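You operate a simulated robot arm through the tools that you are given. There is no shell and no other tool.

Carry out the task below with a simulated two-armed robot. There is one attempt and no reset: what you move stays moved.

JOB
Ready the upturned keyboard: both feet out, layout as on the card, clamp screw tight.

Only the result counts: the job must be done as asked and must still hold three seconds after the hand-in. Knocking over, shifting, dropping, spilling or breaking anything else fails it.

ROBOT AND FRAMES
Two 7-joint arms with two-finger parallel grippers on one trunk that stands fixed in place. Base frame: the origin is at the foot of the trunk, x ahead of it, y to its left, z up. Readings come in m, rad, newtons and seconds.
The left shoulder is at [0.073, 0.182, 1.086], the right one opposite. With the tool pointing down near the work surface each hand reaches from about 0.3 to 0.76 m from the base axis, measured 20 degrees to its own side. Payload 3.91 kg a hand.
Tool frame (each hand has its own): the origin (TCP) lies between the finger pads and is the grasp point; the fingertips stand 0.03 m ahead of it; z points along the fingers, y is the line along which they close. Largest opening 0.11 m; finger width 0.02, thickness 0.01; the body of the gripper, 0.048 by 0.112 m, starts 0.055 m behind the TCP.
Orientation is told as [roll, pitch, yaw] about the base's x, y, z axes, in that order, counted from this pose: with the fingers straight down and closing along the base's y, the tool's x points along the base's -x, its y along +y and its z along -z.

CONTROLS
- The arms move only by the tool arm_command. It takes "left_series", "right_series" or both (then of equal length, played together; a hand with none holds still); each is a list of rows, each an object of numbers (a shift or turn left out is 0, a gripper value left out holds the last): "tx", "ty", "tz": the shift along the tool's x, y, z in m; "ax", "ay", "az": the turn, a rotation vector about the tool's x, y, z in rad; "jaw": the closure in counts, from 0 (fully open) to 255 (shut). In form: [{"tx": .., "ty": .., "tz": .., "ax": .., "ay": .., "az": .., "jaw": ..}, ...]. A call has 1 to 20 rows; each row is the pose to reach, as a shift and turn from the pose commanded when the call began, along the tool's axes at that moment. Each row takes 0.2 s and may step no farther than 0.05 m and 0.15 rad from the row before; otherwise, or with a gripper value out of range, the whole call is refused. Where a pose cannot be reached the arm comes as near as it can. A force on the tool above 40 N (or 10 N above the force at the start of the call, whichever is more), or a blocked arm, ends the call early, and 0.2 s more pass. The fingers move at their own pace (about 0.072 m/s each) and stop on an object; they squeeze with about 41 N. The grip force told is the motor's: it shows also when the fingers shut on nothing. Time passes only in rows, and 0.2 s behind the last, so rows that repeat a pose let the fingers close. The reply holds the time, the measured pose of the TCP, the force on the tool along the base axes, the opening and the grip force, in the units named above and with some noise, with the torque about the TCP (base axes, N m) and any sound that the robot's microphone picked up, and new pictures: "views" is both (left out), scene, wrist or none (wrist: the cameras of the hands that moved).
- Cameras (640 x 400 px; columns grow to the right, rows downward): "scene" is now at [0.2016, 0.0634, 1.2967]; the picture's right is [0.63, -0.78, 0.00], its down [-0.37, -0.30, -0.88] and it looks along [0.69, 0.55, -0.47] (base axes); focal length 284 px, centre (320, 200). "left" rides on the left gripper at [0.073, -0.017, -0.103] in its tool frame; the picture's right is [0.23, 0.97, 0.00], its down [-0.76, 0.18, -0.62] and it looks along [-0.61, 0.14, 0.78] (tool axes); focal length 222 px, centre (320, 200). "right" rides on the right gripper at [0.072, 0.017, -0.103] in its tool frame; the picture's right is [-0.23, 0.97, 0.00], its down [-0.76, -0.18, -0.62] and it looks along [-0.61, -0.14, 0.78] (tool axes); focal length 222 px, centre (320, 200). There is no depth. A picture from a camera that has moved, and an enlarged one, comes with that camera's place and axes in the base frame and with its lens. The place of the scene camera against the robot may be out by one fixed shift of up to 0.018 m in any direction.
- raise_lower(by): moves the trunk up (or, below 0, down) by that many m; the arms and the scene camera ride with it, the base frame stays. It gives what a move gives, with no picture.
- turn_head(pan, tilt): turns the head with the scene camera to pan (to the left, within 1.396 rad either way) and tilt (down, from -0.506 to 1.204), counted from straight ahead of the robot (the tilt from the chest, where the trunk bows). It gives what a move gives, and a new picture of the scene camera.
- zoom(camera, box): a new picture of the part [left, top, right, bottom] of that camera's present view, enlarged. The clock stands still meanwhile.
- finish_job(): hands the job in; it is judged then, once.

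Places have to be worked out from the pictures, the camera data and where the tool is seen. Open the grippers and draw the arms clear of the work before you hand the job in, unless the task says otherwise.

The tools are called as name(argument=value, ...) on one line, values as JSON. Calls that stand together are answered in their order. arm_command: Moves the arms, as the interface text tells. Its arguments: {"type":"object","properties":{"left_series":{"type":"array","items":{"type":"object","properties":{"tx":{"type":"number"},"ty":{"type":"number"},"tz":{"type":"number"},"ax":{"type":"number"},"ay":{"type":"number"},"az":{"type":"number"},"jaw":{"type":"number"}}}},"right_series":{"type":"array","items":{"type":"object","properties":{"tx":{"type":"number"},"ty":{"type":"number"},"tz":{"type":"number"},"ax":{"type":"number"},"ay":{"type":"number"},"az":{"type":"number"},"jaw":{"type":"number"}}}},"views":{"type":"string","enum":["both","scene","wrist","none"]}},"required":[]} The other tools are called the same way: raise_lower (by) moves the trunk up or down; turn_head (pan, tilt) turns the head that bears the scene camera; zoom (camera, box) takes an enlarged picture of a part of a camera's view; finish_job () hands the job in.

At the start:

```text
time_s: 0.0
left_tool_pos: [0.3914, 0.4037, 1.1134]
left_ee_rot: [0.0, 0.001, 0.002]
left_wrist_force: [-0.4, -0.3, -0.2]
left_moment: [-0.01, -0.02, 0.0]
left_opening: 0.1099
left_grip_force: 0.1
right_tool_pos: [0.3621, 0.0474, 1.09]
right_ee_rot: [0.001, 0.0, 0.0]
right_wrist_force: [0.4, -0.4, 0.3]
right_moment: [-0.02, 0.0, -0.02]
right_opening: 0.1098
right_grip_force: 0.0
trunk travel left (down, up): [-0.35, 0.164]
head pan, tilt (commanded): [0.679, 0.489]
```

scene: 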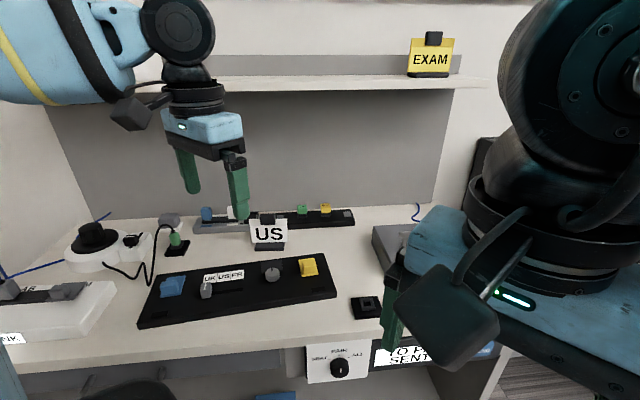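
right: 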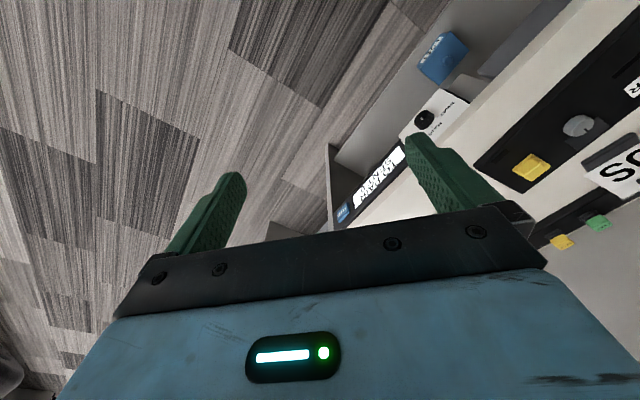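
left: 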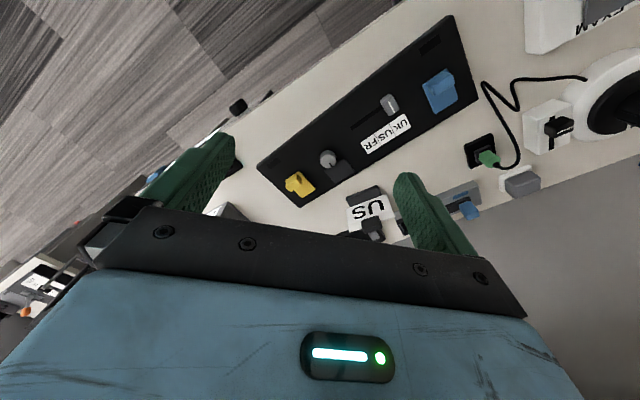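

The pictures show a black upturned keyboard with a blue and a yellow foot, a layout slider (UK/US/FR), a round grey knob, and a card "US". I zoom in to see the details before moving.

zoom(camera="scene", box=[130, 200, 390, 362])

zoom(camera="left", box=[240, 0, 520, 240])

zoom(camera="right", box=[320, 0, 640, 260])

```text
2.46 times, centred on (260, 281) of scene
camera zoom: at [0.2016, 0.0634, 1.2967], right [0.63, -0.78, 0.0], down [-0.37, -0.3, -0.88], along [0.69, 0.55, -0.47], focal length 698 px, centre (468, 1)
```

zoom: 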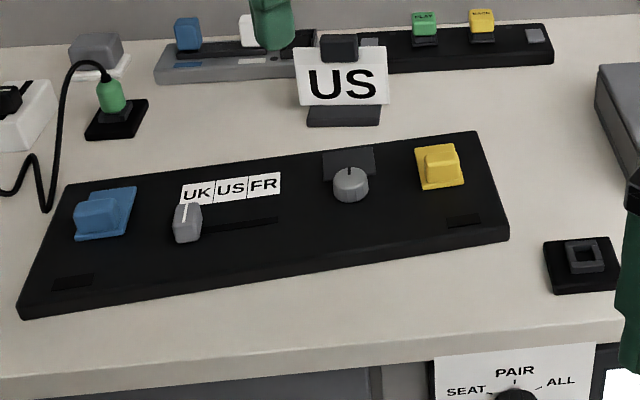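

```text
1.67 times, centred on (380, 120) of left
camera zoom: at [0.318, 0.3869, 1.2146], right [-0.23, 0.97, 0.0], down [0.76, 0.18, 0.62], along [0.61, 0.14, -0.78], focal length 370 px, centre (220, 333)
```

zoom: 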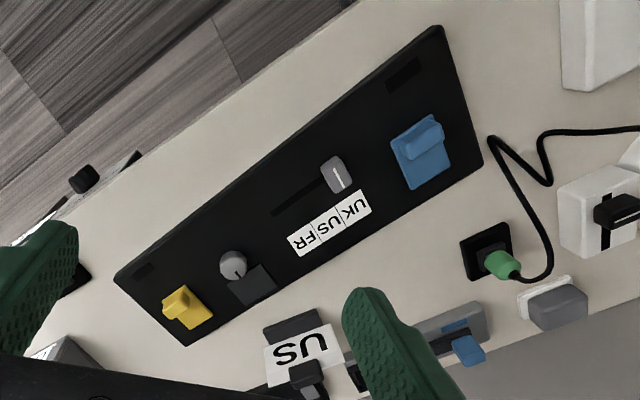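

```text
1.54 times, centred on (480, 130) of right
camera zoom: at [0.289, 0.0624, 1.1928], right [0.23, 0.97, 0.0], down [0.76, -0.18, 0.62], along [0.61, -0.14, -0.78], focal length 342 px, centre (74, 308)
```

zoom: 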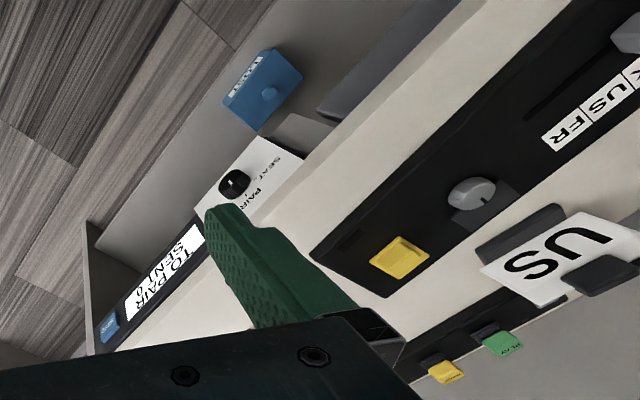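

Keyboard lies about 45° to the left, with yellow foot near (0.59, 0.40, 0.83) and blue foot near (0.36, 0.62, 0.80) by triangulation. I look closer at the feet, knob, slider and other objects before moving.

zoom(camera="scene", box=[140, 260, 240, 322])

zoom(camera="scene", box=[240, 240, 340, 302])

zoom(camera="left", box=[340, 40, 480, 150])

zoom(camera="left", box=[260, 130, 400, 220])

```text
6.40 times, centred on (190, 291) of scene
camera zoom: at [0.2016, 0.0634, 1.2967], right [0.63, -0.78, 0.0], down [-0.37, -0.3, -0.88], along [0.69, 0.55, -0.47], focal length 1816 px, centre (1152, -382)
```

zoom: 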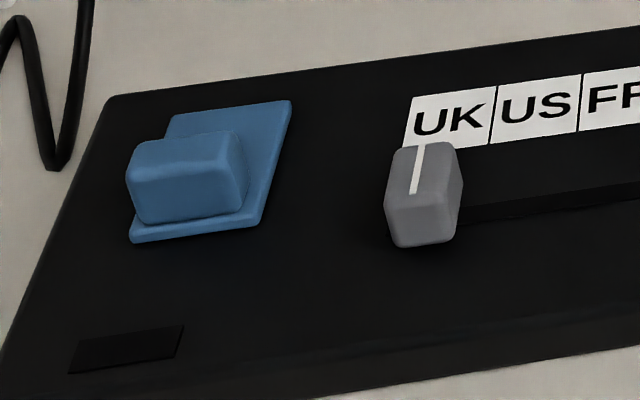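

```text
6.40 times, centred on (290, 271) of scene
camera zoom: at [0.2016, 0.0634, 1.2967], right [0.63, -0.78, 0.0], down [-0.37, -0.3, -0.88], along [0.69, 0.55, -0.47], focal length 1816 px, centre (512, -254)
```

zoom: 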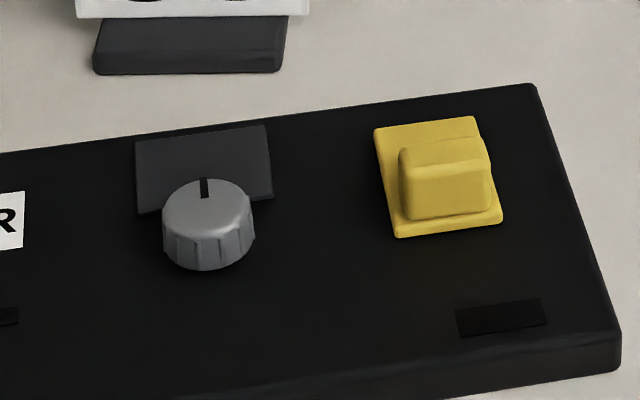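

```text
3.64 times, centred on (410, 95) of left
camera zoom: at [0.318, 0.3869, 1.2146], right [-0.23, 0.97, 0.0], down [0.76, 0.18, 0.62], along [0.61, 0.14, -0.78], focal length 808 px, centre (-7, 582)
```

zoom: 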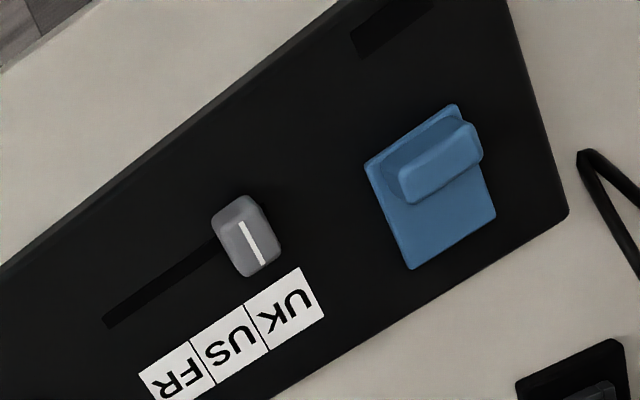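

```text
4.44 times, centred on (330, 175) of left
camera zoom: at [0.318, 0.3869, 1.2146], right [-0.23, 0.97, 0.0], down [0.76, 0.18, 0.62], along [0.61, 0.14, -0.78], focal length 987 px, centre (276, 311)
```

zoom: 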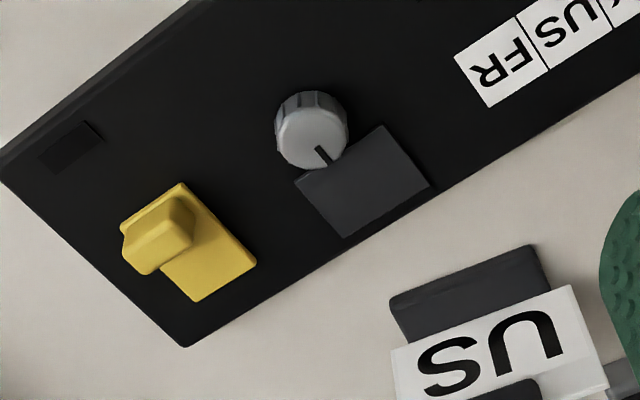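

The feet are plates with a raised bar on the robot's side; the slider is at UK, and the card says US. I turn the head to centre the keyboard for a better view.

turn_head(pan=0.82, tilt=0.78)

arm_command(left_series=[{"az": -0.13}, {"az": -0.26}, {"az": -0.39}, {"az": -0.52}, {"az": -0.65}, {"az": -0.785}], views="both")

```text
time_s: 0.8
left_tool_pos: [0.3907, 0.4026, 1.1124]
left_ee_rot: [0.001, 0.0, 0.002]
left_wrist_force: [0.4, 0.2, 0.4]
left_moment: [0.01, 0.02, 0.0]
left_opening: 0.1102
left_grip_force: 0.1
right_tool_pos: [0.362, 0.0482, 1.0892]
right_ee_rot: [0.002, 0.001, 0.001]
right_wrist_force: [-0.6, 0.8, 0.1]
right_moment: [-0.02, -0.02, 0.01]
right_opening: 0.1103
right_grip_force: 0.0
trunk travel left (down, up): [-0.35, 0.164]
head pan, tilt (commanded): [0.82, 0.78]
camera scene: at [0.1863, 0.0657, 1.2714], right [0.73, -0.68, 0.0], down [-0.48, -0.51, -0.71], along [0.49, 0.52, -0.7], focal length 284 px, centre (320, 200)
```

scene: 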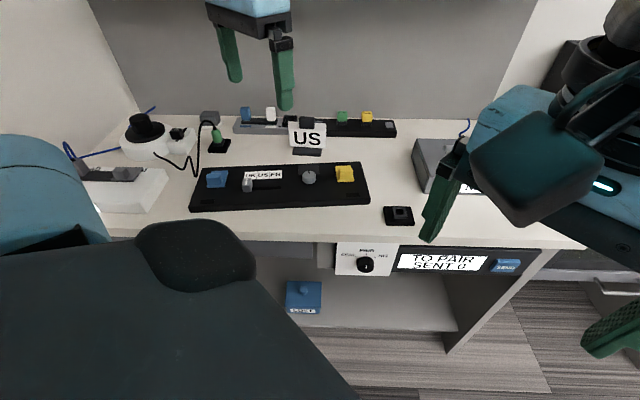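

```text
time_s: 2.2
left_tool_pos: [0.3914, 0.4037, 1.1137]
left_ee_rot: [0.0, 0.0, 0.789]
left_wrist_force: [-0.1, -0.7, 0.1]
left_moment: [-0.01, 0.03, -0.01]
left_opening: 0.1099
left_grip_force: 0.0
right_tool_pos: [0.3626, 0.0467, 1.0895]
right_ee_rot: [0.001, 0.0, 0.001]
right_wrist_force: [0.2, 0.2, 0.1]
right_moment: [0.0, 0.0, 0.0]
right_opening: 0.1101
right_grip_force: 0.1
trunk travel left (down, up): [-0.35, 0.164]
head pan, tilt (commanded): [0.82, 0.78]
camera scene: at [0.1862, 0.0657, 1.2714], right [0.73, -0.68, 0.0], down [-0.48, -0.51, -0.71], along [0.48, 0.52, -0.7], focal length 284 px, centre (320, 200)
camera left: at [0.3513, 0.3405, 1.2148], right [-0.85, 0.52, 0.0], down [0.41, 0.67, 0.62], along [0.33, 0.53, -0.78], focal length 222 px, centre (320, 200)
```

scene: 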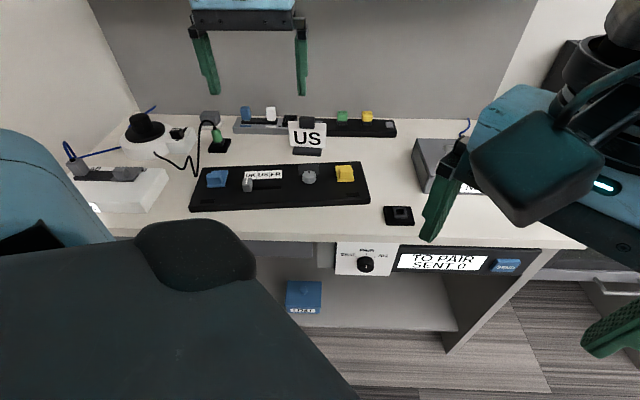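
left: 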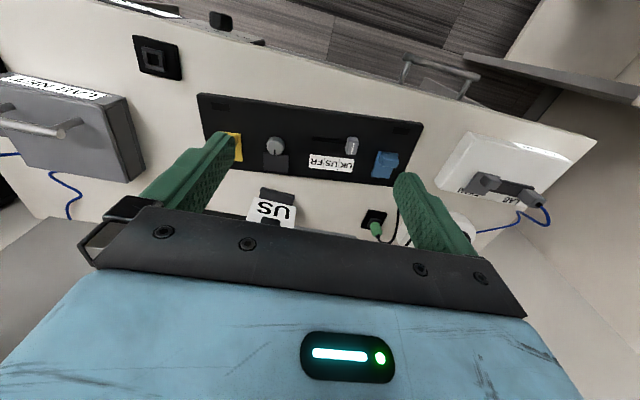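

The wrist is now aligned with the keyboard (yaw ~45°). I move the left hand down and to the left towards the blue foot for a closer look from the wrist camera.

arm_command(left_series=[{"tx": -0.02, "ty": 0.023, "tz": 0.03}, {"tx": -0.04, "ty": 0.046, "tz": 0.06}, {"tx": -0.06, "ty": 0.069, "tz": 0.095}, {"tx": -0.078, "ty": 0.092, "tz": 0.13}], views="both")

```text
time_s: 3.2
left_tool_pos: [0.3797, 0.5235, 0.9828]
left_ee_rot: [0.0, -0.001, 0.786]
left_wrist_force: [0.5, -0.5, -0.3]
left_moment: [0.0, 0.02, 0.0]
left_opening: 0.1099
left_grip_force: 0.1
right_tool_pos: [0.3615, 0.0467, 1.0894]
right_ee_rot: [0.002, 0.001, 0.002]
right_wrist_force: [0.5, 0.5, 0.2]
right_moment: [-0.01, -0.01, 0.02]
right_opening: 0.1101
right_grip_force: 0.1
trunk travel left (down, up): [-0.35, 0.164]
head pan, tilt (commanded): [0.82, 0.78]
camera scene: at [0.1862, 0.0658, 1.2714], right [0.73, -0.68, 0.0], down [-0.48, -0.51, -0.71], along [0.48, 0.52, -0.7], focal length 284 px, centre (320, 200)
camera left: at [0.3403, 0.4608, 1.0846], right [-0.85, 0.53, 0.0], down [0.41, 0.66, 0.62], along [0.33, 0.53, -0.78], focal length 222 px, centre (320, 200)
```

scene: 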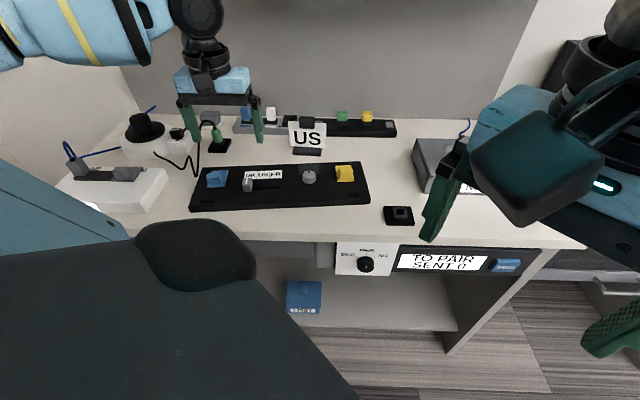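
left: 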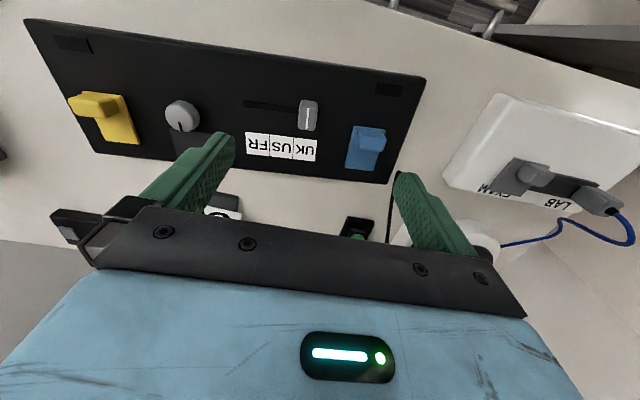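

Now I zoom on the keyboard parts in the left wrist camera to get their shape.

zoom(camera="left", box=[230, 80, 430, 200])

zoom(camera="left", box=[20, 10, 240, 170])

```text
3.20 times, centred on (330, 140) of left
camera zoom: at [0.3403, 0.4608, 1.0846], right [-0.85, 0.53, 0.0], down [0.41, 0.66, 0.62], along [0.33, 0.53, -0.78], focal length 711 px, centre (288, 392)
```

zoom: 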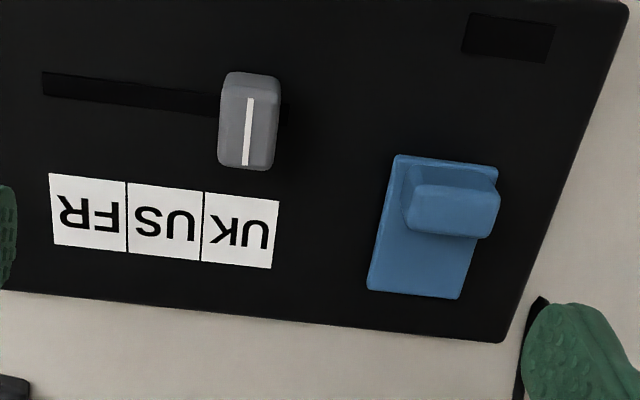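

```text
2.50 times, centred on (130, 90) of left
camera zoom: at [0.3403, 0.4608, 1.0846], right [-0.85, 0.53, 0.0], down [0.41, 0.66, 0.62], along [0.33, 0.53, -0.78], focal length 555 px, centre (795, 475)
```

zoom: 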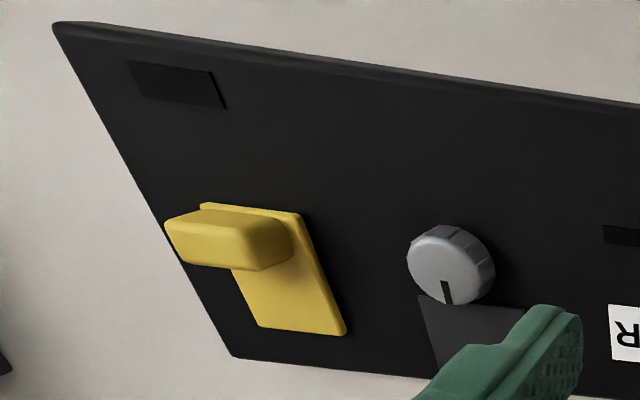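

From the wrist views I estimate the keyboard at 0.43 x 0.15 m, long axis at about -39° (so tool yaw ≈ 0.89), blue foot plate centred near (0.36, 0.61), yellow near (0.60, 0.40), top about z 0.80. I move over the blue foot, turn to the matching yaw, and look closer.

arm_command(left_series=[{"tx": -0.012, "ty": 0.024, "tz": 0.02, "az": -0.03}, {"tx": -0.025, "ty": 0.048, "tz": 0.04, "az": -0.07}, {"tx": -0.037, "ty": 0.072, "tz": 0.06, "az": -0.1}], views="both")

zoom(camera="left", box=[200, 60, 440, 210])

zoom(camera="scene", box=[180, 100, 380, 225])

```text
time_s: 4.0
left_tool_pos: [0.3554, 0.6015, 0.921]
left_ee_rot: [-0.001, 0.0, 0.887]
left_wrist_force: [0.1, -0.3, -0.2]
left_moment: [-0.01, -0.02, -0.03]
left_opening: 0.11
left_grip_force: 0.0
right_tool_pos: [0.3619, 0.0471, 1.0895]
right_ee_rot: [-0.001, -0.001, -0.001]
right_wrist_force: [0.0, 0.0, 0.0]
right_moment: [0.01, 0.0, 0.0]
right_opening: 0.1098
right_grip_force: 0.0
trunk travel left (down, up): [-0.35, 0.164]
head pan, tilt (commanded): [0.82, 0.78]
camera scene: at [0.1862, 0.0663, 1.2714], right [0.73, -0.68, 0.0], down [-0.48, -0.51, -0.71], along [0.48, 0.52, -0.7], focal length 284 px, centre (320, 200)
camera left: at [0.3215, 0.5351, 1.0241], right [-0.9, 0.44, 0.0], down [0.34, 0.7, 0.62], along [0.28, 0.56, -0.78], focal length 222 px, centre (320, 200)
```

scene: 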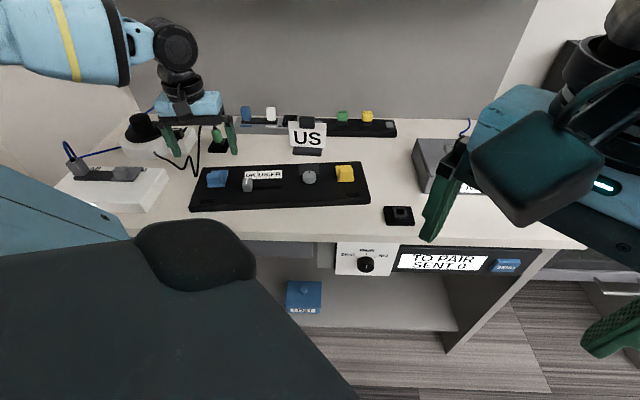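
left: 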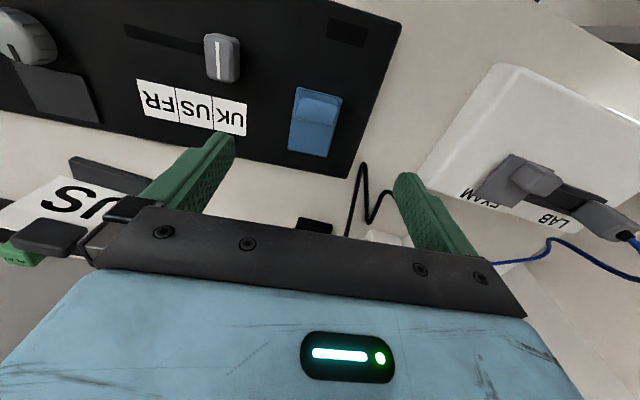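

```text
2.67 times, centred on (320, 135) of left
camera zoom: at [0.3215, 0.5351, 1.0241], right [-0.9, 0.44, 0.0], down [0.34, 0.7, 0.62], along [0.28, 0.56, -0.78], focal length 592 px, centre (320, 373)
```

zoom: 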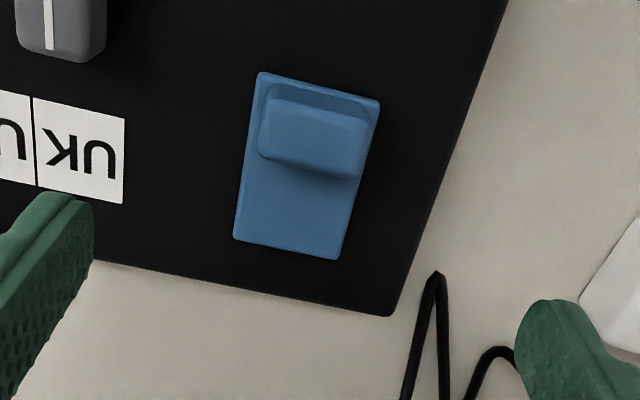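

```text
3.20 times, centred on (280, 162) of scene
camera zoom: at [0.1862, 0.0663, 1.2714], right [0.73, -0.68, 0.0], down [-0.48, -0.51, -0.71], along [0.48, 0.52, -0.7], focal length 908 px, centre (448, 320)
```

zoom: 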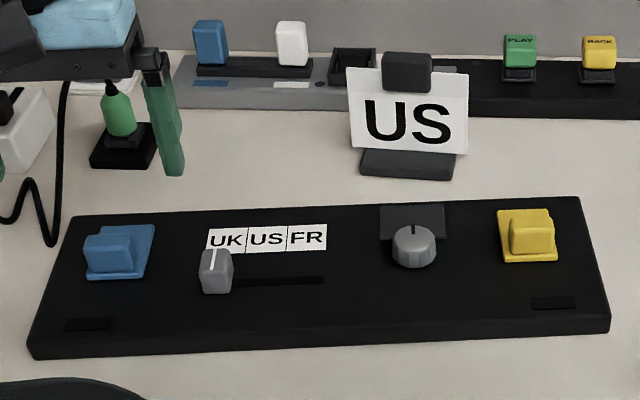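

Triangulating two wrist views puts the plate top at z≈0.824 and the blue bar's top at about (0.348, 0.584, 0.845). I partly close the left jaws (to clear the slider) and come down to just above the bar for a check.

arm_command(left_series=[{"tx": 0.009, "ty": -0.0026, "tz": 0.0, "jaw": 93}, {"tx": 0.0183, "ty": -0.0053, "tz": 0.02, "jaw": 93}, {"tx": 0.0183, "ty": -0.0053, "tz": 0.04, "jaw": 93}, {"tx": 0.0183, "ty": -0.0053, "tz": 0.04, "jaw": 93}], views="both")

zoom(camera="left", box=[200, 60, 440, 210])

zoom(camera="scene", box=[160, 100, 320, 200])

```text
time_s: 5.0
left_tool_pos: [0.3491, 0.5829, 0.8824]
left_ee_rot: [0.001, -0.002, 0.889]
left_wrist_force: [0.4, 0.3, 0.2]
left_moment: [0.03, 0.0, 0.01]
left_opening: 0.0702
left_grip_force: 0.0
right_tool_pos: [0.3623, 0.048, 1.0898]
right_ee_rot: [0.002, 0.0, -0.001]
right_wrist_force: [-0.5, -0.7, -0.4]
right_moment: [0.03, 0.02, -0.03]
right_opening: 0.1099
right_grip_force: 0.0
trunk travel left (down, up): [-0.35, 0.164]
head pan, tilt (commanded): [0.82, 0.78]
camera scene: at [0.1862, 0.0656, 1.2714], right [0.73, -0.68, 0.0], down [-0.48, -0.51, -0.71], along [0.48, 0.52, -0.7], focal length 284 px, centre (320, 200)
camera left: at [0.3152, 0.5169, 0.9845], right [-0.9, 0.44, 0.0], down [0.34, 0.7, 0.62], along [0.27, 0.56, -0.78], focal length 222 px, centre (320, 200)
```

scene: 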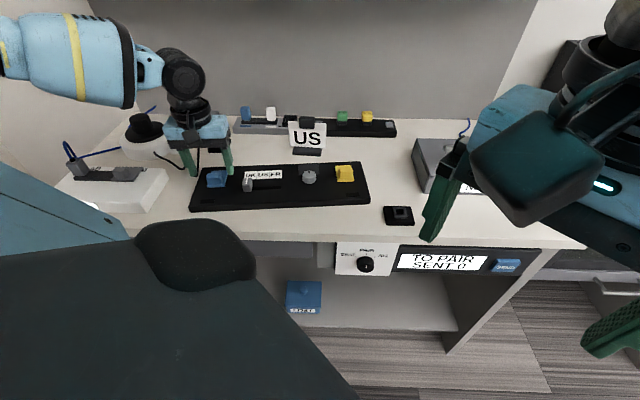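
left: 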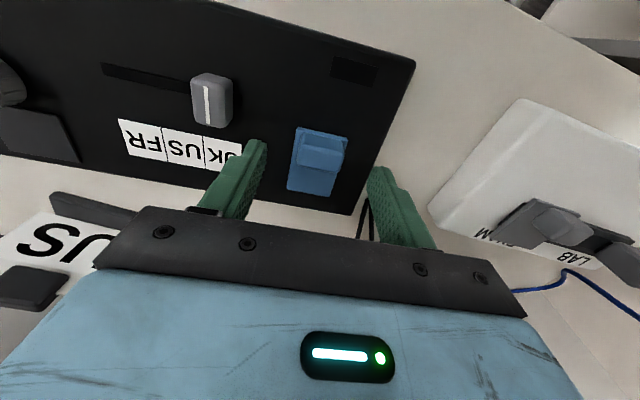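

```text
2.67 times, centred on (320, 135) of left
camera zoom: at [0.3152, 0.5169, 0.9845], right [-0.9, 0.44, 0.0], down [0.34, 0.7, 0.62], along [0.27, 0.56, -0.78], focal length 592 px, centre (320, 373)
```

zoom: 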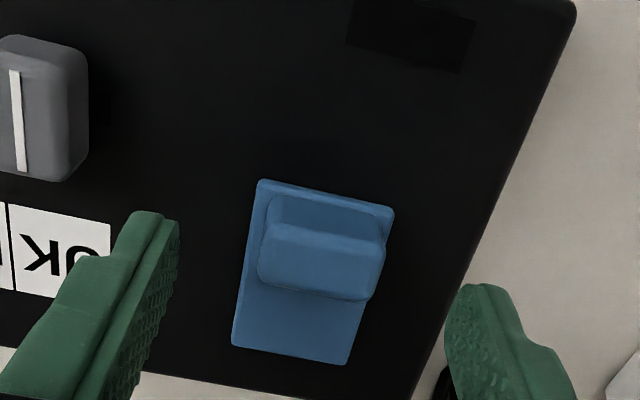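

```text
4.00 times, centred on (240, 150) of scene
camera zoom: at [0.1862, 0.0656, 1.2714], right [0.73, -0.68, 0.0], down [-0.48, -0.51, -0.71], along [0.48, 0.52, -0.7], focal length 1135 px, centre (640, 400)
```

zoom: 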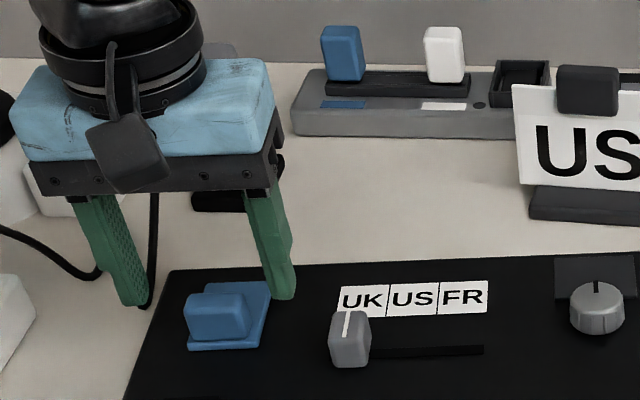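

The bar lies about 4 mm nearer the robot than the TCP and is well centred between the fingers. I shift by that, descend to fingertips about z 0.83, and check.

arm_command(left_series=[{"tx": 0.004, "tz": 0.007}, {"tx": 0.004, "tz": 0.015}, {"tx": 0.004, "tz": 0.021}], views="both")

zoom(camera="left", box=[220, 90, 420, 215])

zoom(camera="scene", box=[180, 140, 280, 202])

```text
time_s: 5.8
left_tool_pos: [0.3465, 0.5792, 0.8602]
left_ee_rot: [0.0, -0.001, 0.886]
left_wrist_force: [-0.5, 0.0, 0.5]
left_moment: [0.03, 0.0, -0.01]
left_opening: 0.0696
left_grip_force: 0.0
right_tool_pos: [0.362, 0.0473, 1.0895]
right_ee_rot: [0.001, -0.001, 0.0]
right_wrist_force: [0.2, -0.3, -0.5]
right_moment: [0.01, 0.04, 0.02]
right_opening: 0.1101
right_grip_force: 0.0
trunk travel left (down, up): [-0.35, 0.164]
head pan, tilt (commanded): [0.82, 0.78]
camera scene: at [0.1863, 0.0657, 1.2714], right [0.73, -0.68, 0.0], down [-0.48, -0.51, -0.71], along [0.48, 0.52, -0.7], focal length 284 px, centre (320, 200)
camera left: at [0.313, 0.5137, 0.9634], right [-0.9, 0.44, 0.0], down [0.34, 0.7, 0.62], along [0.27, 0.56, -0.78], focal length 222 px, centre (320, 200)
```

scene: 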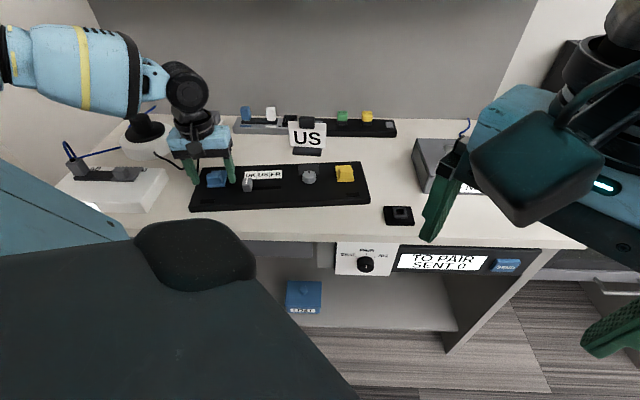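
left: 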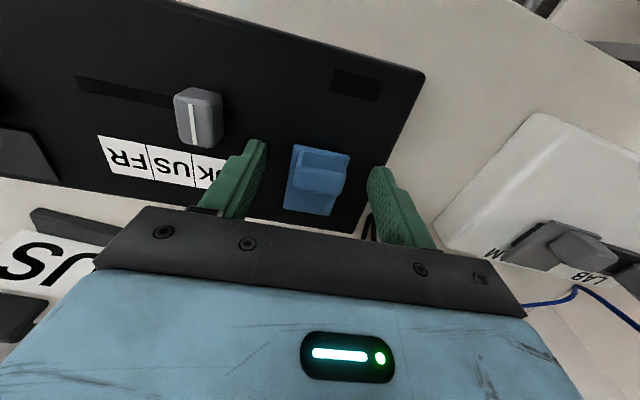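

```text
3.20 times, centred on (320, 152) of left
camera zoom: at [0.313, 0.5137, 0.9634], right [-0.9, 0.44, 0.0], down [0.34, 0.7, 0.62], along [0.27, 0.56, -0.78], focal length 711 px, centre (320, 352)
```

zoom: 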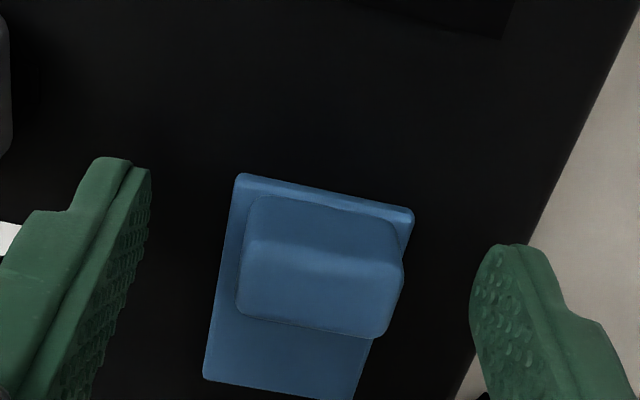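

```text
6.40 times, centred on (230, 171) of scene
camera zoom: at [0.1863, 0.0657, 1.2714], right [0.73, -0.68, 0.0], down [-0.48, -0.51, -0.71], along [0.48, 0.52, -0.7], focal length 1816 px, centre (896, 386)
```

zoom: 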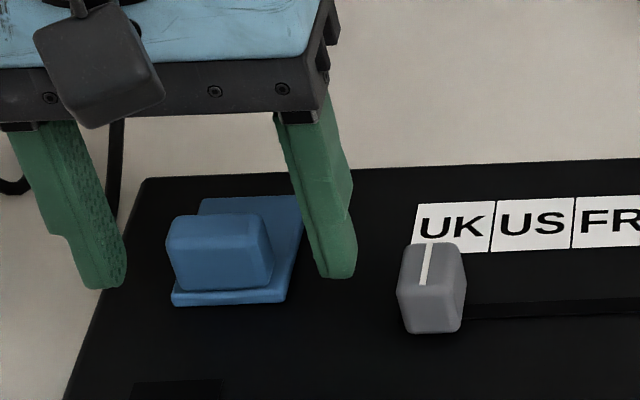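

The fingers straddle the bar's ends, aligned within a few millimetres. I close the jaws on it.

arm_command(left_series=[{"jaw": 150}, {"jaw": 200}, {"jaw": 255}, {"jaw": 255}, {"jaw": 255}], views="wrist")

zoom(camera="left", box=[220, 90, 420, 215])

zoom(camera="scene", box=[180, 140, 280, 202])

```text
time_s: 7.0
left_tool_pos: [0.3455, 0.5805, 0.8604]
left_ee_rot: [0.0, 0.001, 0.886]
left_wrist_force: [-2.4, 1.2, 0.1]
left_moment: [0.0, 0.12, 0.03]
left_opening: 0.0313
left_grip_force: 41.0
right_tool_pos: [0.3625, 0.0478, 1.0899]
right_ee_rot: [0.002, 0.0, 0.002]
right_wrist_force: [-0.7, -0.8, 0.5]
right_moment: [-0.01, 0.01, 0.02]
right_opening: 0.1099
right_grip_force: 0.1
trunk travel left (down, up): [-0.35, 0.164]
head pan, tilt (commanded): [0.82, 0.78]
camera left: at [0.3129, 0.514, 0.9634], right [-0.9, 0.44, 0.0], down [0.34, 0.7, 0.62], along [0.27, 0.56, -0.78], focal length 222 px, centre (320, 200)
```

left: 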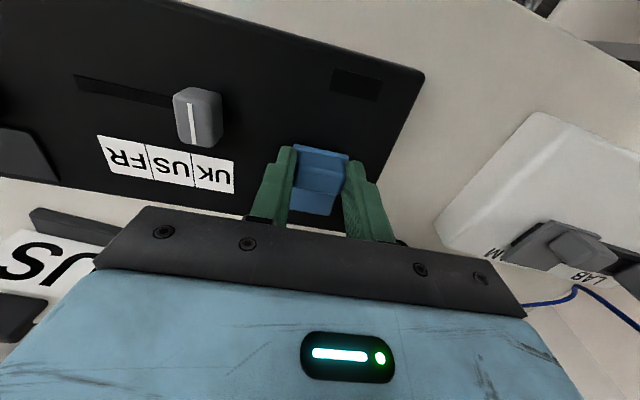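

```text
3.20 times, centred on (320, 152) of left
camera zoom: at [0.3129, 0.514, 0.9634], right [-0.9, 0.44, 0.0], down [0.34, 0.7, 0.62], along [0.27, 0.56, -0.78], focal length 711 px, centre (320, 352)
```

zoom: 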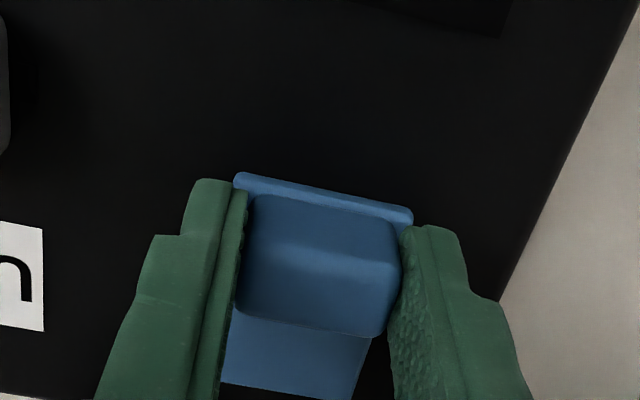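

```text
6.40 times, centred on (230, 171) of scene
camera zoom: at [0.1861, 0.066, 1.2714], right [0.73, -0.68, 0.0], down [-0.48, -0.51, -0.71], along [0.48, 0.52, -0.7], focal length 1816 px, centre (896, 386)
```

zoom: 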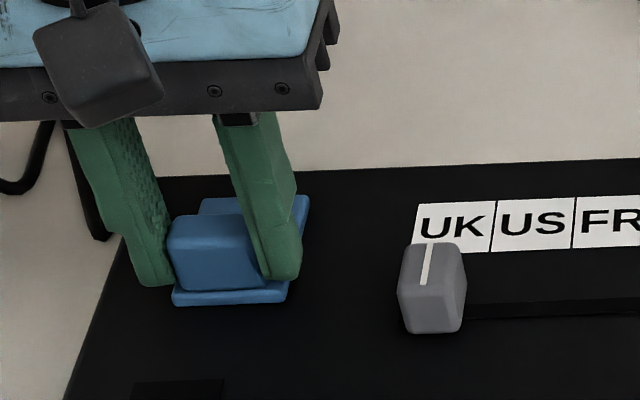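

Gripped firmly at 31 mm opening. I lift gently by 6 mm to test whether the flap hinges up.

arm_command(left_series=[{"tz": -0.003}, {"tz": -0.006}, {"tz": -0.006}], views="both")

zoom(camera="scene", box=[180, 140, 280, 202])

zoom(camera="left", box=[220, 90, 420, 215])

```text
time_s: 7.8
left_tool_pos: [0.3456, 0.58, 0.8679]
left_ee_rot: [0.0, -0.001, 0.884]
left_wrist_force: [-1.4, -0.3, -5.5]
left_moment: [-0.12, 0.43, -0.42]
left_opening: 0.0311
left_grip_force: 41.3
right_tool_pos: [0.3631, 0.0468, 1.0897]
right_ee_rot: [0.0, 0.002, 0.0]
right_wrist_force: [0.0, 0.2, 0.5]
right_moment: [-0.01, 0.02, 0.02]
right_opening: 0.11
right_grip_force: 0.1
trunk travel left (down, up): [-0.35, 0.164]
head pan, tilt (commanded): [0.82, 0.78]
camera scene: at [0.1864, 0.0663, 1.2713], right [0.73, -0.68, 0.0], down [-0.48, -0.51, -0.71], along [0.48, 0.52, -0.7], focal length 284 px, centre (320, 200)
camera left: at [0.3131, 0.5139, 0.9695], right [-0.9, 0.44, 0.0], down [0.34, 0.7, 0.62], along [0.27, 0.56, -0.78], focal length 222 px, centre (320, 200)
```

scene: 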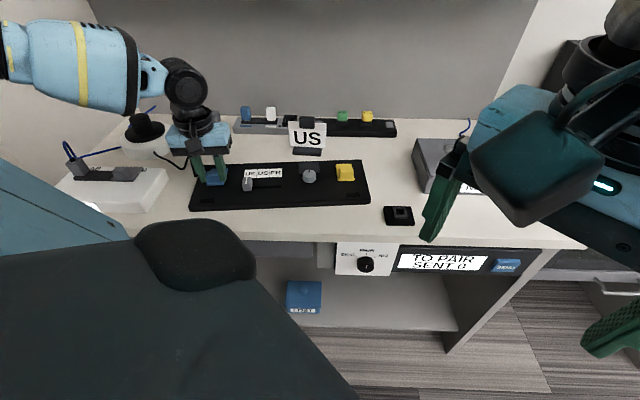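
left: 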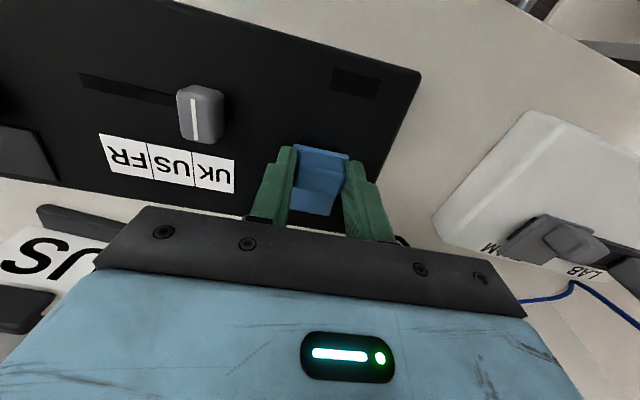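

```text
6.40 times, centred on (230, 171) of scene
camera zoom: at [0.1864, 0.0663, 1.2713], right [0.73, -0.68, 0.0], down [-0.48, -0.51, -0.71], along [0.48, 0.52, -0.7], focal length 1816 px, centre (896, 386)
```

zoom: 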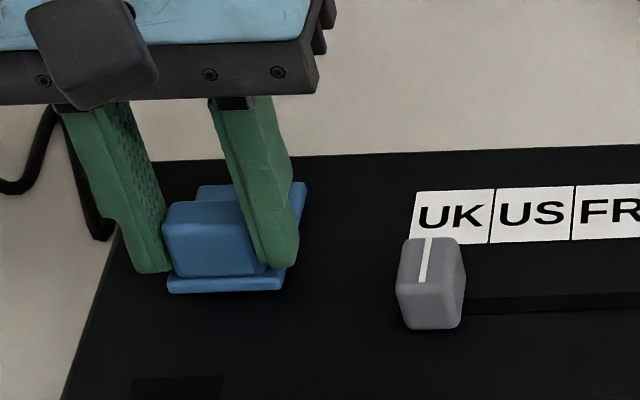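

```text
3.20 times, centred on (320, 152) of left
camera zoom: at [0.3131, 0.5139, 0.9695], right [-0.9, 0.44, 0.0], down [0.34, 0.7, 0.62], along [0.27, 0.56, -0.78], focal length 711 px, centre (320, 352)
```

zoom: 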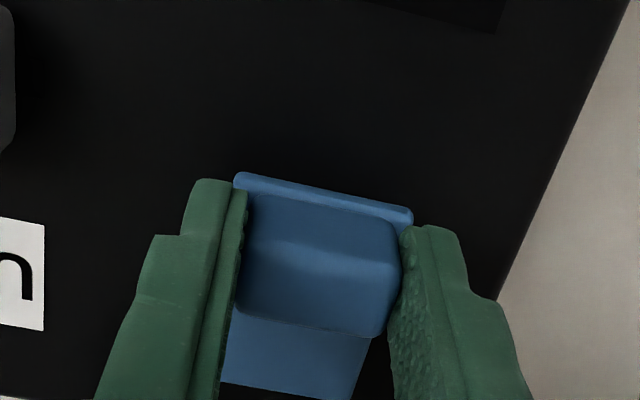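

The keyboard itself lifted with the bar (UK label moved too, 5.5 N), so this is not simply pulled up. I lower it back down at once and then look at how it sits.

arm_command(left_series=[{"tz": 0.003}, {"tz": 0.006}, {"tz": 0.006}], views="both")

zoom(camera="scene", box=[180, 140, 280, 202])

```text
time_s: 8.6
left_tool_pos: [0.346, 0.5799, 0.8617]
left_ee_rot: [-0.002, 0.0, 0.887]
left_wrist_force: [-1.8, 3.2, -5.3]
left_moment: [-0.19, 0.04, 0.22]
left_opening: 0.0313
left_grip_force: 40.9
right_tool_pos: [0.3629, 0.0473, 1.0886]
right_ee_rot: [0.0, -0.002, 0.0]
right_wrist_force: [-0.5, 0.1, 1.3]
right_moment: [-0.02, 0.03, 0.01]
right_opening: 0.1098
right_grip_force: 0.1
trunk travel left (down, up): [-0.35, 0.164]
head pan, tilt (commanded): [0.82, 0.78]
camera scene: at [0.1863, 0.0665, 1.2713], right [0.73, -0.68, 0.0], down [-0.48, -0.51, -0.71], along [0.48, 0.52, -0.7], focal length 284 px, centre (320, 200)
camera left: at [0.3134, 0.5142, 0.9634], right [-0.9, 0.44, 0.0], down [0.34, 0.7, 0.62], along [0.27, 0.56, -0.78], focal length 222 px, centre (320, 200)
```

scene: 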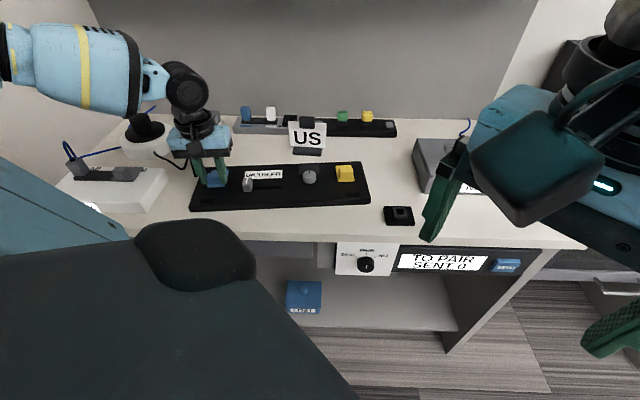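
left: 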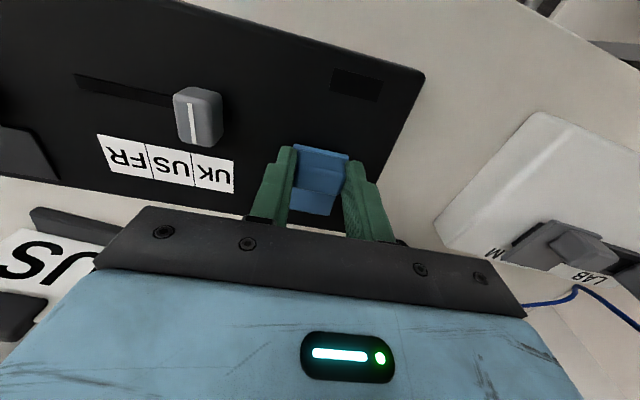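

```text
6.40 times, centred on (230, 171) of scene
camera zoom: at [0.1863, 0.0665, 1.2713], right [0.73, -0.68, 0.0], down [-0.48, -0.51, -0.71], along [0.48, 0.52, -0.7], focal length 1816 px, centre (896, 386)
```

zoom: 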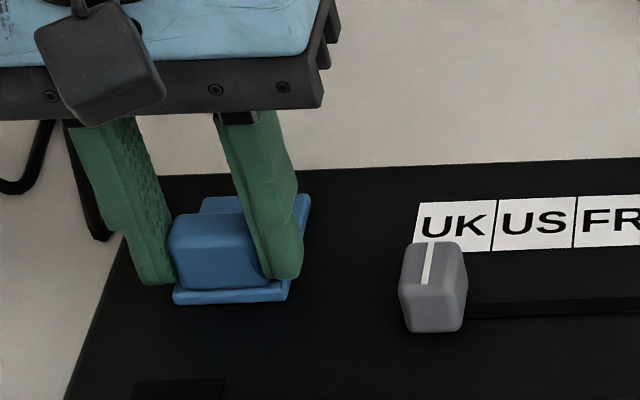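

The keyboard is back in place. Next I test whether the bar slides: a small push of 4 mm toward the keyboard's back edge (tool -x), after relaxing the vertical load.

arm_command(left_series=[{"tz": 0.0015}, {"tz": 0.0015, "tx": -0.002}, {"tz": 0.0015, "tx": -0.004}, {"tz": 0.0015, "tx": -0.004}], views="both")

zoom(camera="scene", box=[180, 140, 280, 202])

zoom(camera="left", box=[220, 90, 420, 215])

```text
time_s: 9.6
left_tool_pos: [0.3464, 0.58, 0.8618]
left_ee_rot: [0.001, -0.001, 0.885]
left_wrist_force: [-13.1, -10.0, 11.4]
left_moment: [0.03, 0.1, -0.25]
left_opening: 0.0313
left_grip_force: 41.1
right_tool_pos: [0.361, 0.046, 1.0897]
right_ee_rot: [0.003, -0.001, 0.0]
right_wrist_force: [0.2, -0.2, 1.1]
right_moment: [-0.03, -0.02, 0.01]
right_opening: 0.1101
right_grip_force: 0.1
trunk travel left (down, up): [-0.35, 0.164]
head pan, tilt (commanded): [0.82, 0.78]
camera scene: at [0.1841, 0.0637, 1.2718], right [0.73, -0.68, 0.0], down [-0.48, -0.51, -0.71], along [0.49, 0.52, -0.7], focal length 284 px, centre (320, 200)
camera left: at [0.3138, 0.5147, 0.9633], right [-0.9, 0.44, 0.0], down [0.34, 0.7, 0.62], along [0.28, 0.56, -0.78], focal length 222 px, centre (320, 200)
```

scene: 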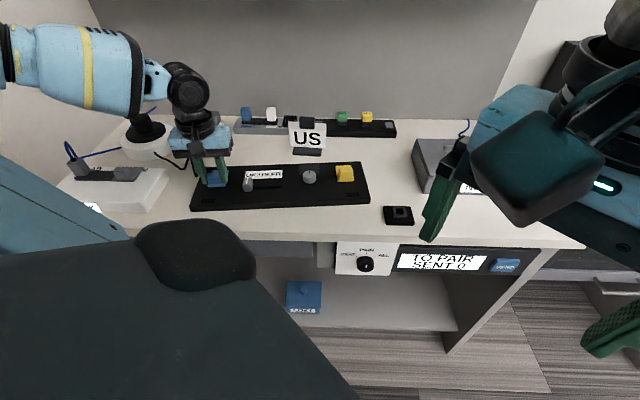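
left: 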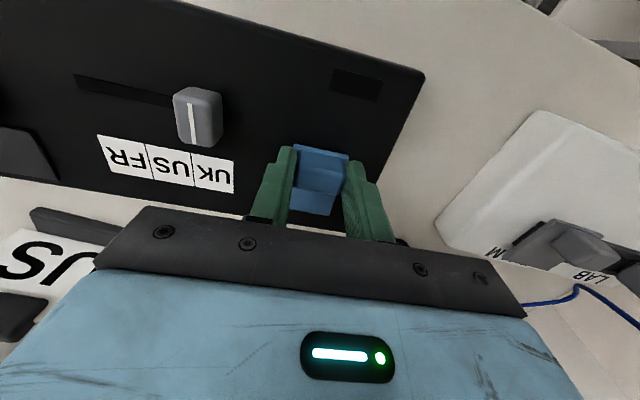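

```text
6.40 times, centred on (230, 171) of scene
camera zoom: at [0.1841, 0.0637, 1.2718], right [0.73, -0.68, 0.0], down [-0.48, -0.51, -0.71], along [0.49, 0.52, -0.7], focal length 1816 px, centre (896, 386)
```

zoom: 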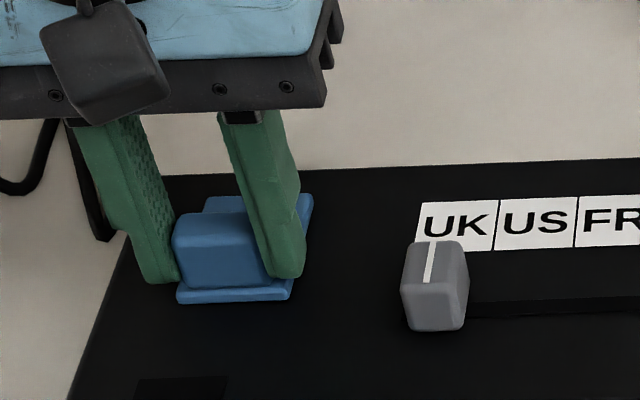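

```text
3.20 times, centred on (320, 152) of left
camera zoom: at [0.3138, 0.5147, 0.9633], right [-0.9, 0.44, 0.0], down [0.34, 0.7, 0.62], along [0.28, 0.56, -0.78], focal length 711 px, centre (320, 352)
```

zoom: 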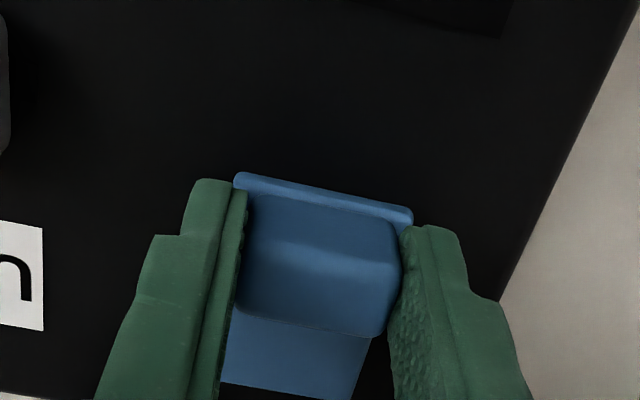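

Pushing with 16 N toward the back moved nothing, neither bar nor keyboard. I test the opposite direction: a small pull toward the robot.

arm_command(left_series=[{"tx": 0.004, "tz": -0.0005}, {"tx": 0.006, "tz": -0.0005}, {"tx": 0.008, "tz": -0.0005}, {"tx": 0.008, "tz": -0.0005}], views="scene")

zoom(camera="scene", box=[180, 140, 280, 202])

zoom(camera="left", box=[220, 90, 420, 215])

```text
time_s: 10.6
left_tool_pos: [0.3435, 0.5775, 0.8606]
left_ee_rot: [-0.001, -0.003, 0.887]
left_wrist_force: [4.4, 9.8, 7.7]
left_moment: [0.84, -0.54, 0.43]
left_opening: 0.0314
left_grip_force: 40.3
right_tool_pos: [0.3622, 0.0473, 1.089]
right_ee_rot: [0.001, 0.001, -0.001]
right_wrist_force: [0.1, 0.0, 0.6]
right_moment: [0.0, -0.01, -0.03]
right_opening: 0.1098
right_grip_force: 0.0
trunk travel left (down, up): [-0.35, 0.164]
head pan, tilt (commanded): [0.82, 0.78]
camera scene: at [0.1866, 0.0665, 1.2713], right [0.73, -0.68, 0.0], down [-0.48, -0.51, -0.71], along [0.48, 0.52, -0.7], focal length 284 px, centre (320, 200)
```

scene: 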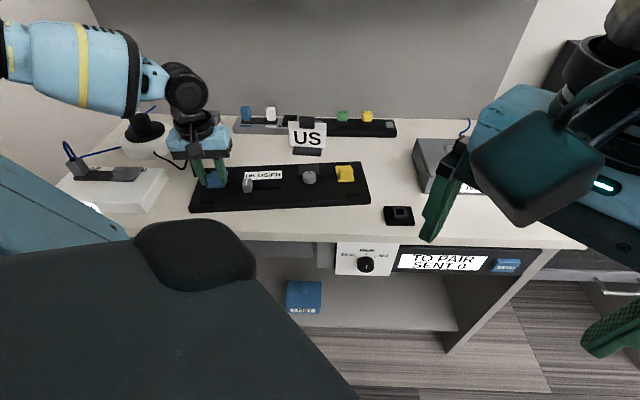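

```text
6.40 times, centred on (230, 171) of scene
camera zoom: at [0.1866, 0.0665, 1.2713], right [0.73, -0.68, 0.0], down [-0.48, -0.51, -0.71], along [0.48, 0.52, -0.7], focal length 1816 px, centre (896, 386)
```

zoom: 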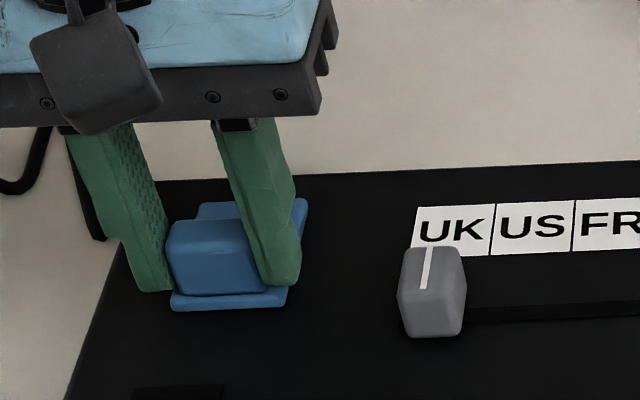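

```text
3.20 times, centred on (320, 152) of left
camera zoom: at [0.3112, 0.5117, 0.963], right [-0.9, 0.44, 0.0], down [0.34, 0.7, 0.63], along [0.28, 0.56, -0.78], focal length 711 px, centre (320, 352)
```

zoom: 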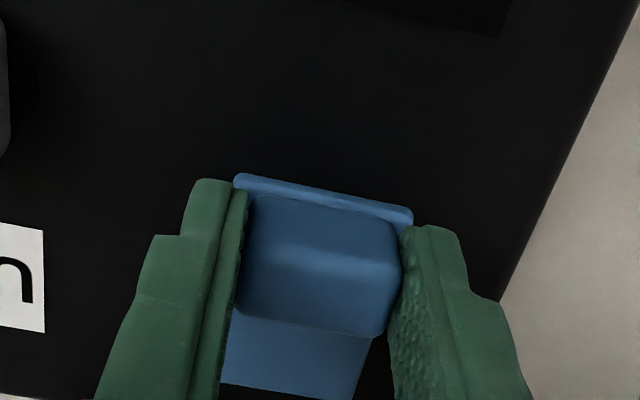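

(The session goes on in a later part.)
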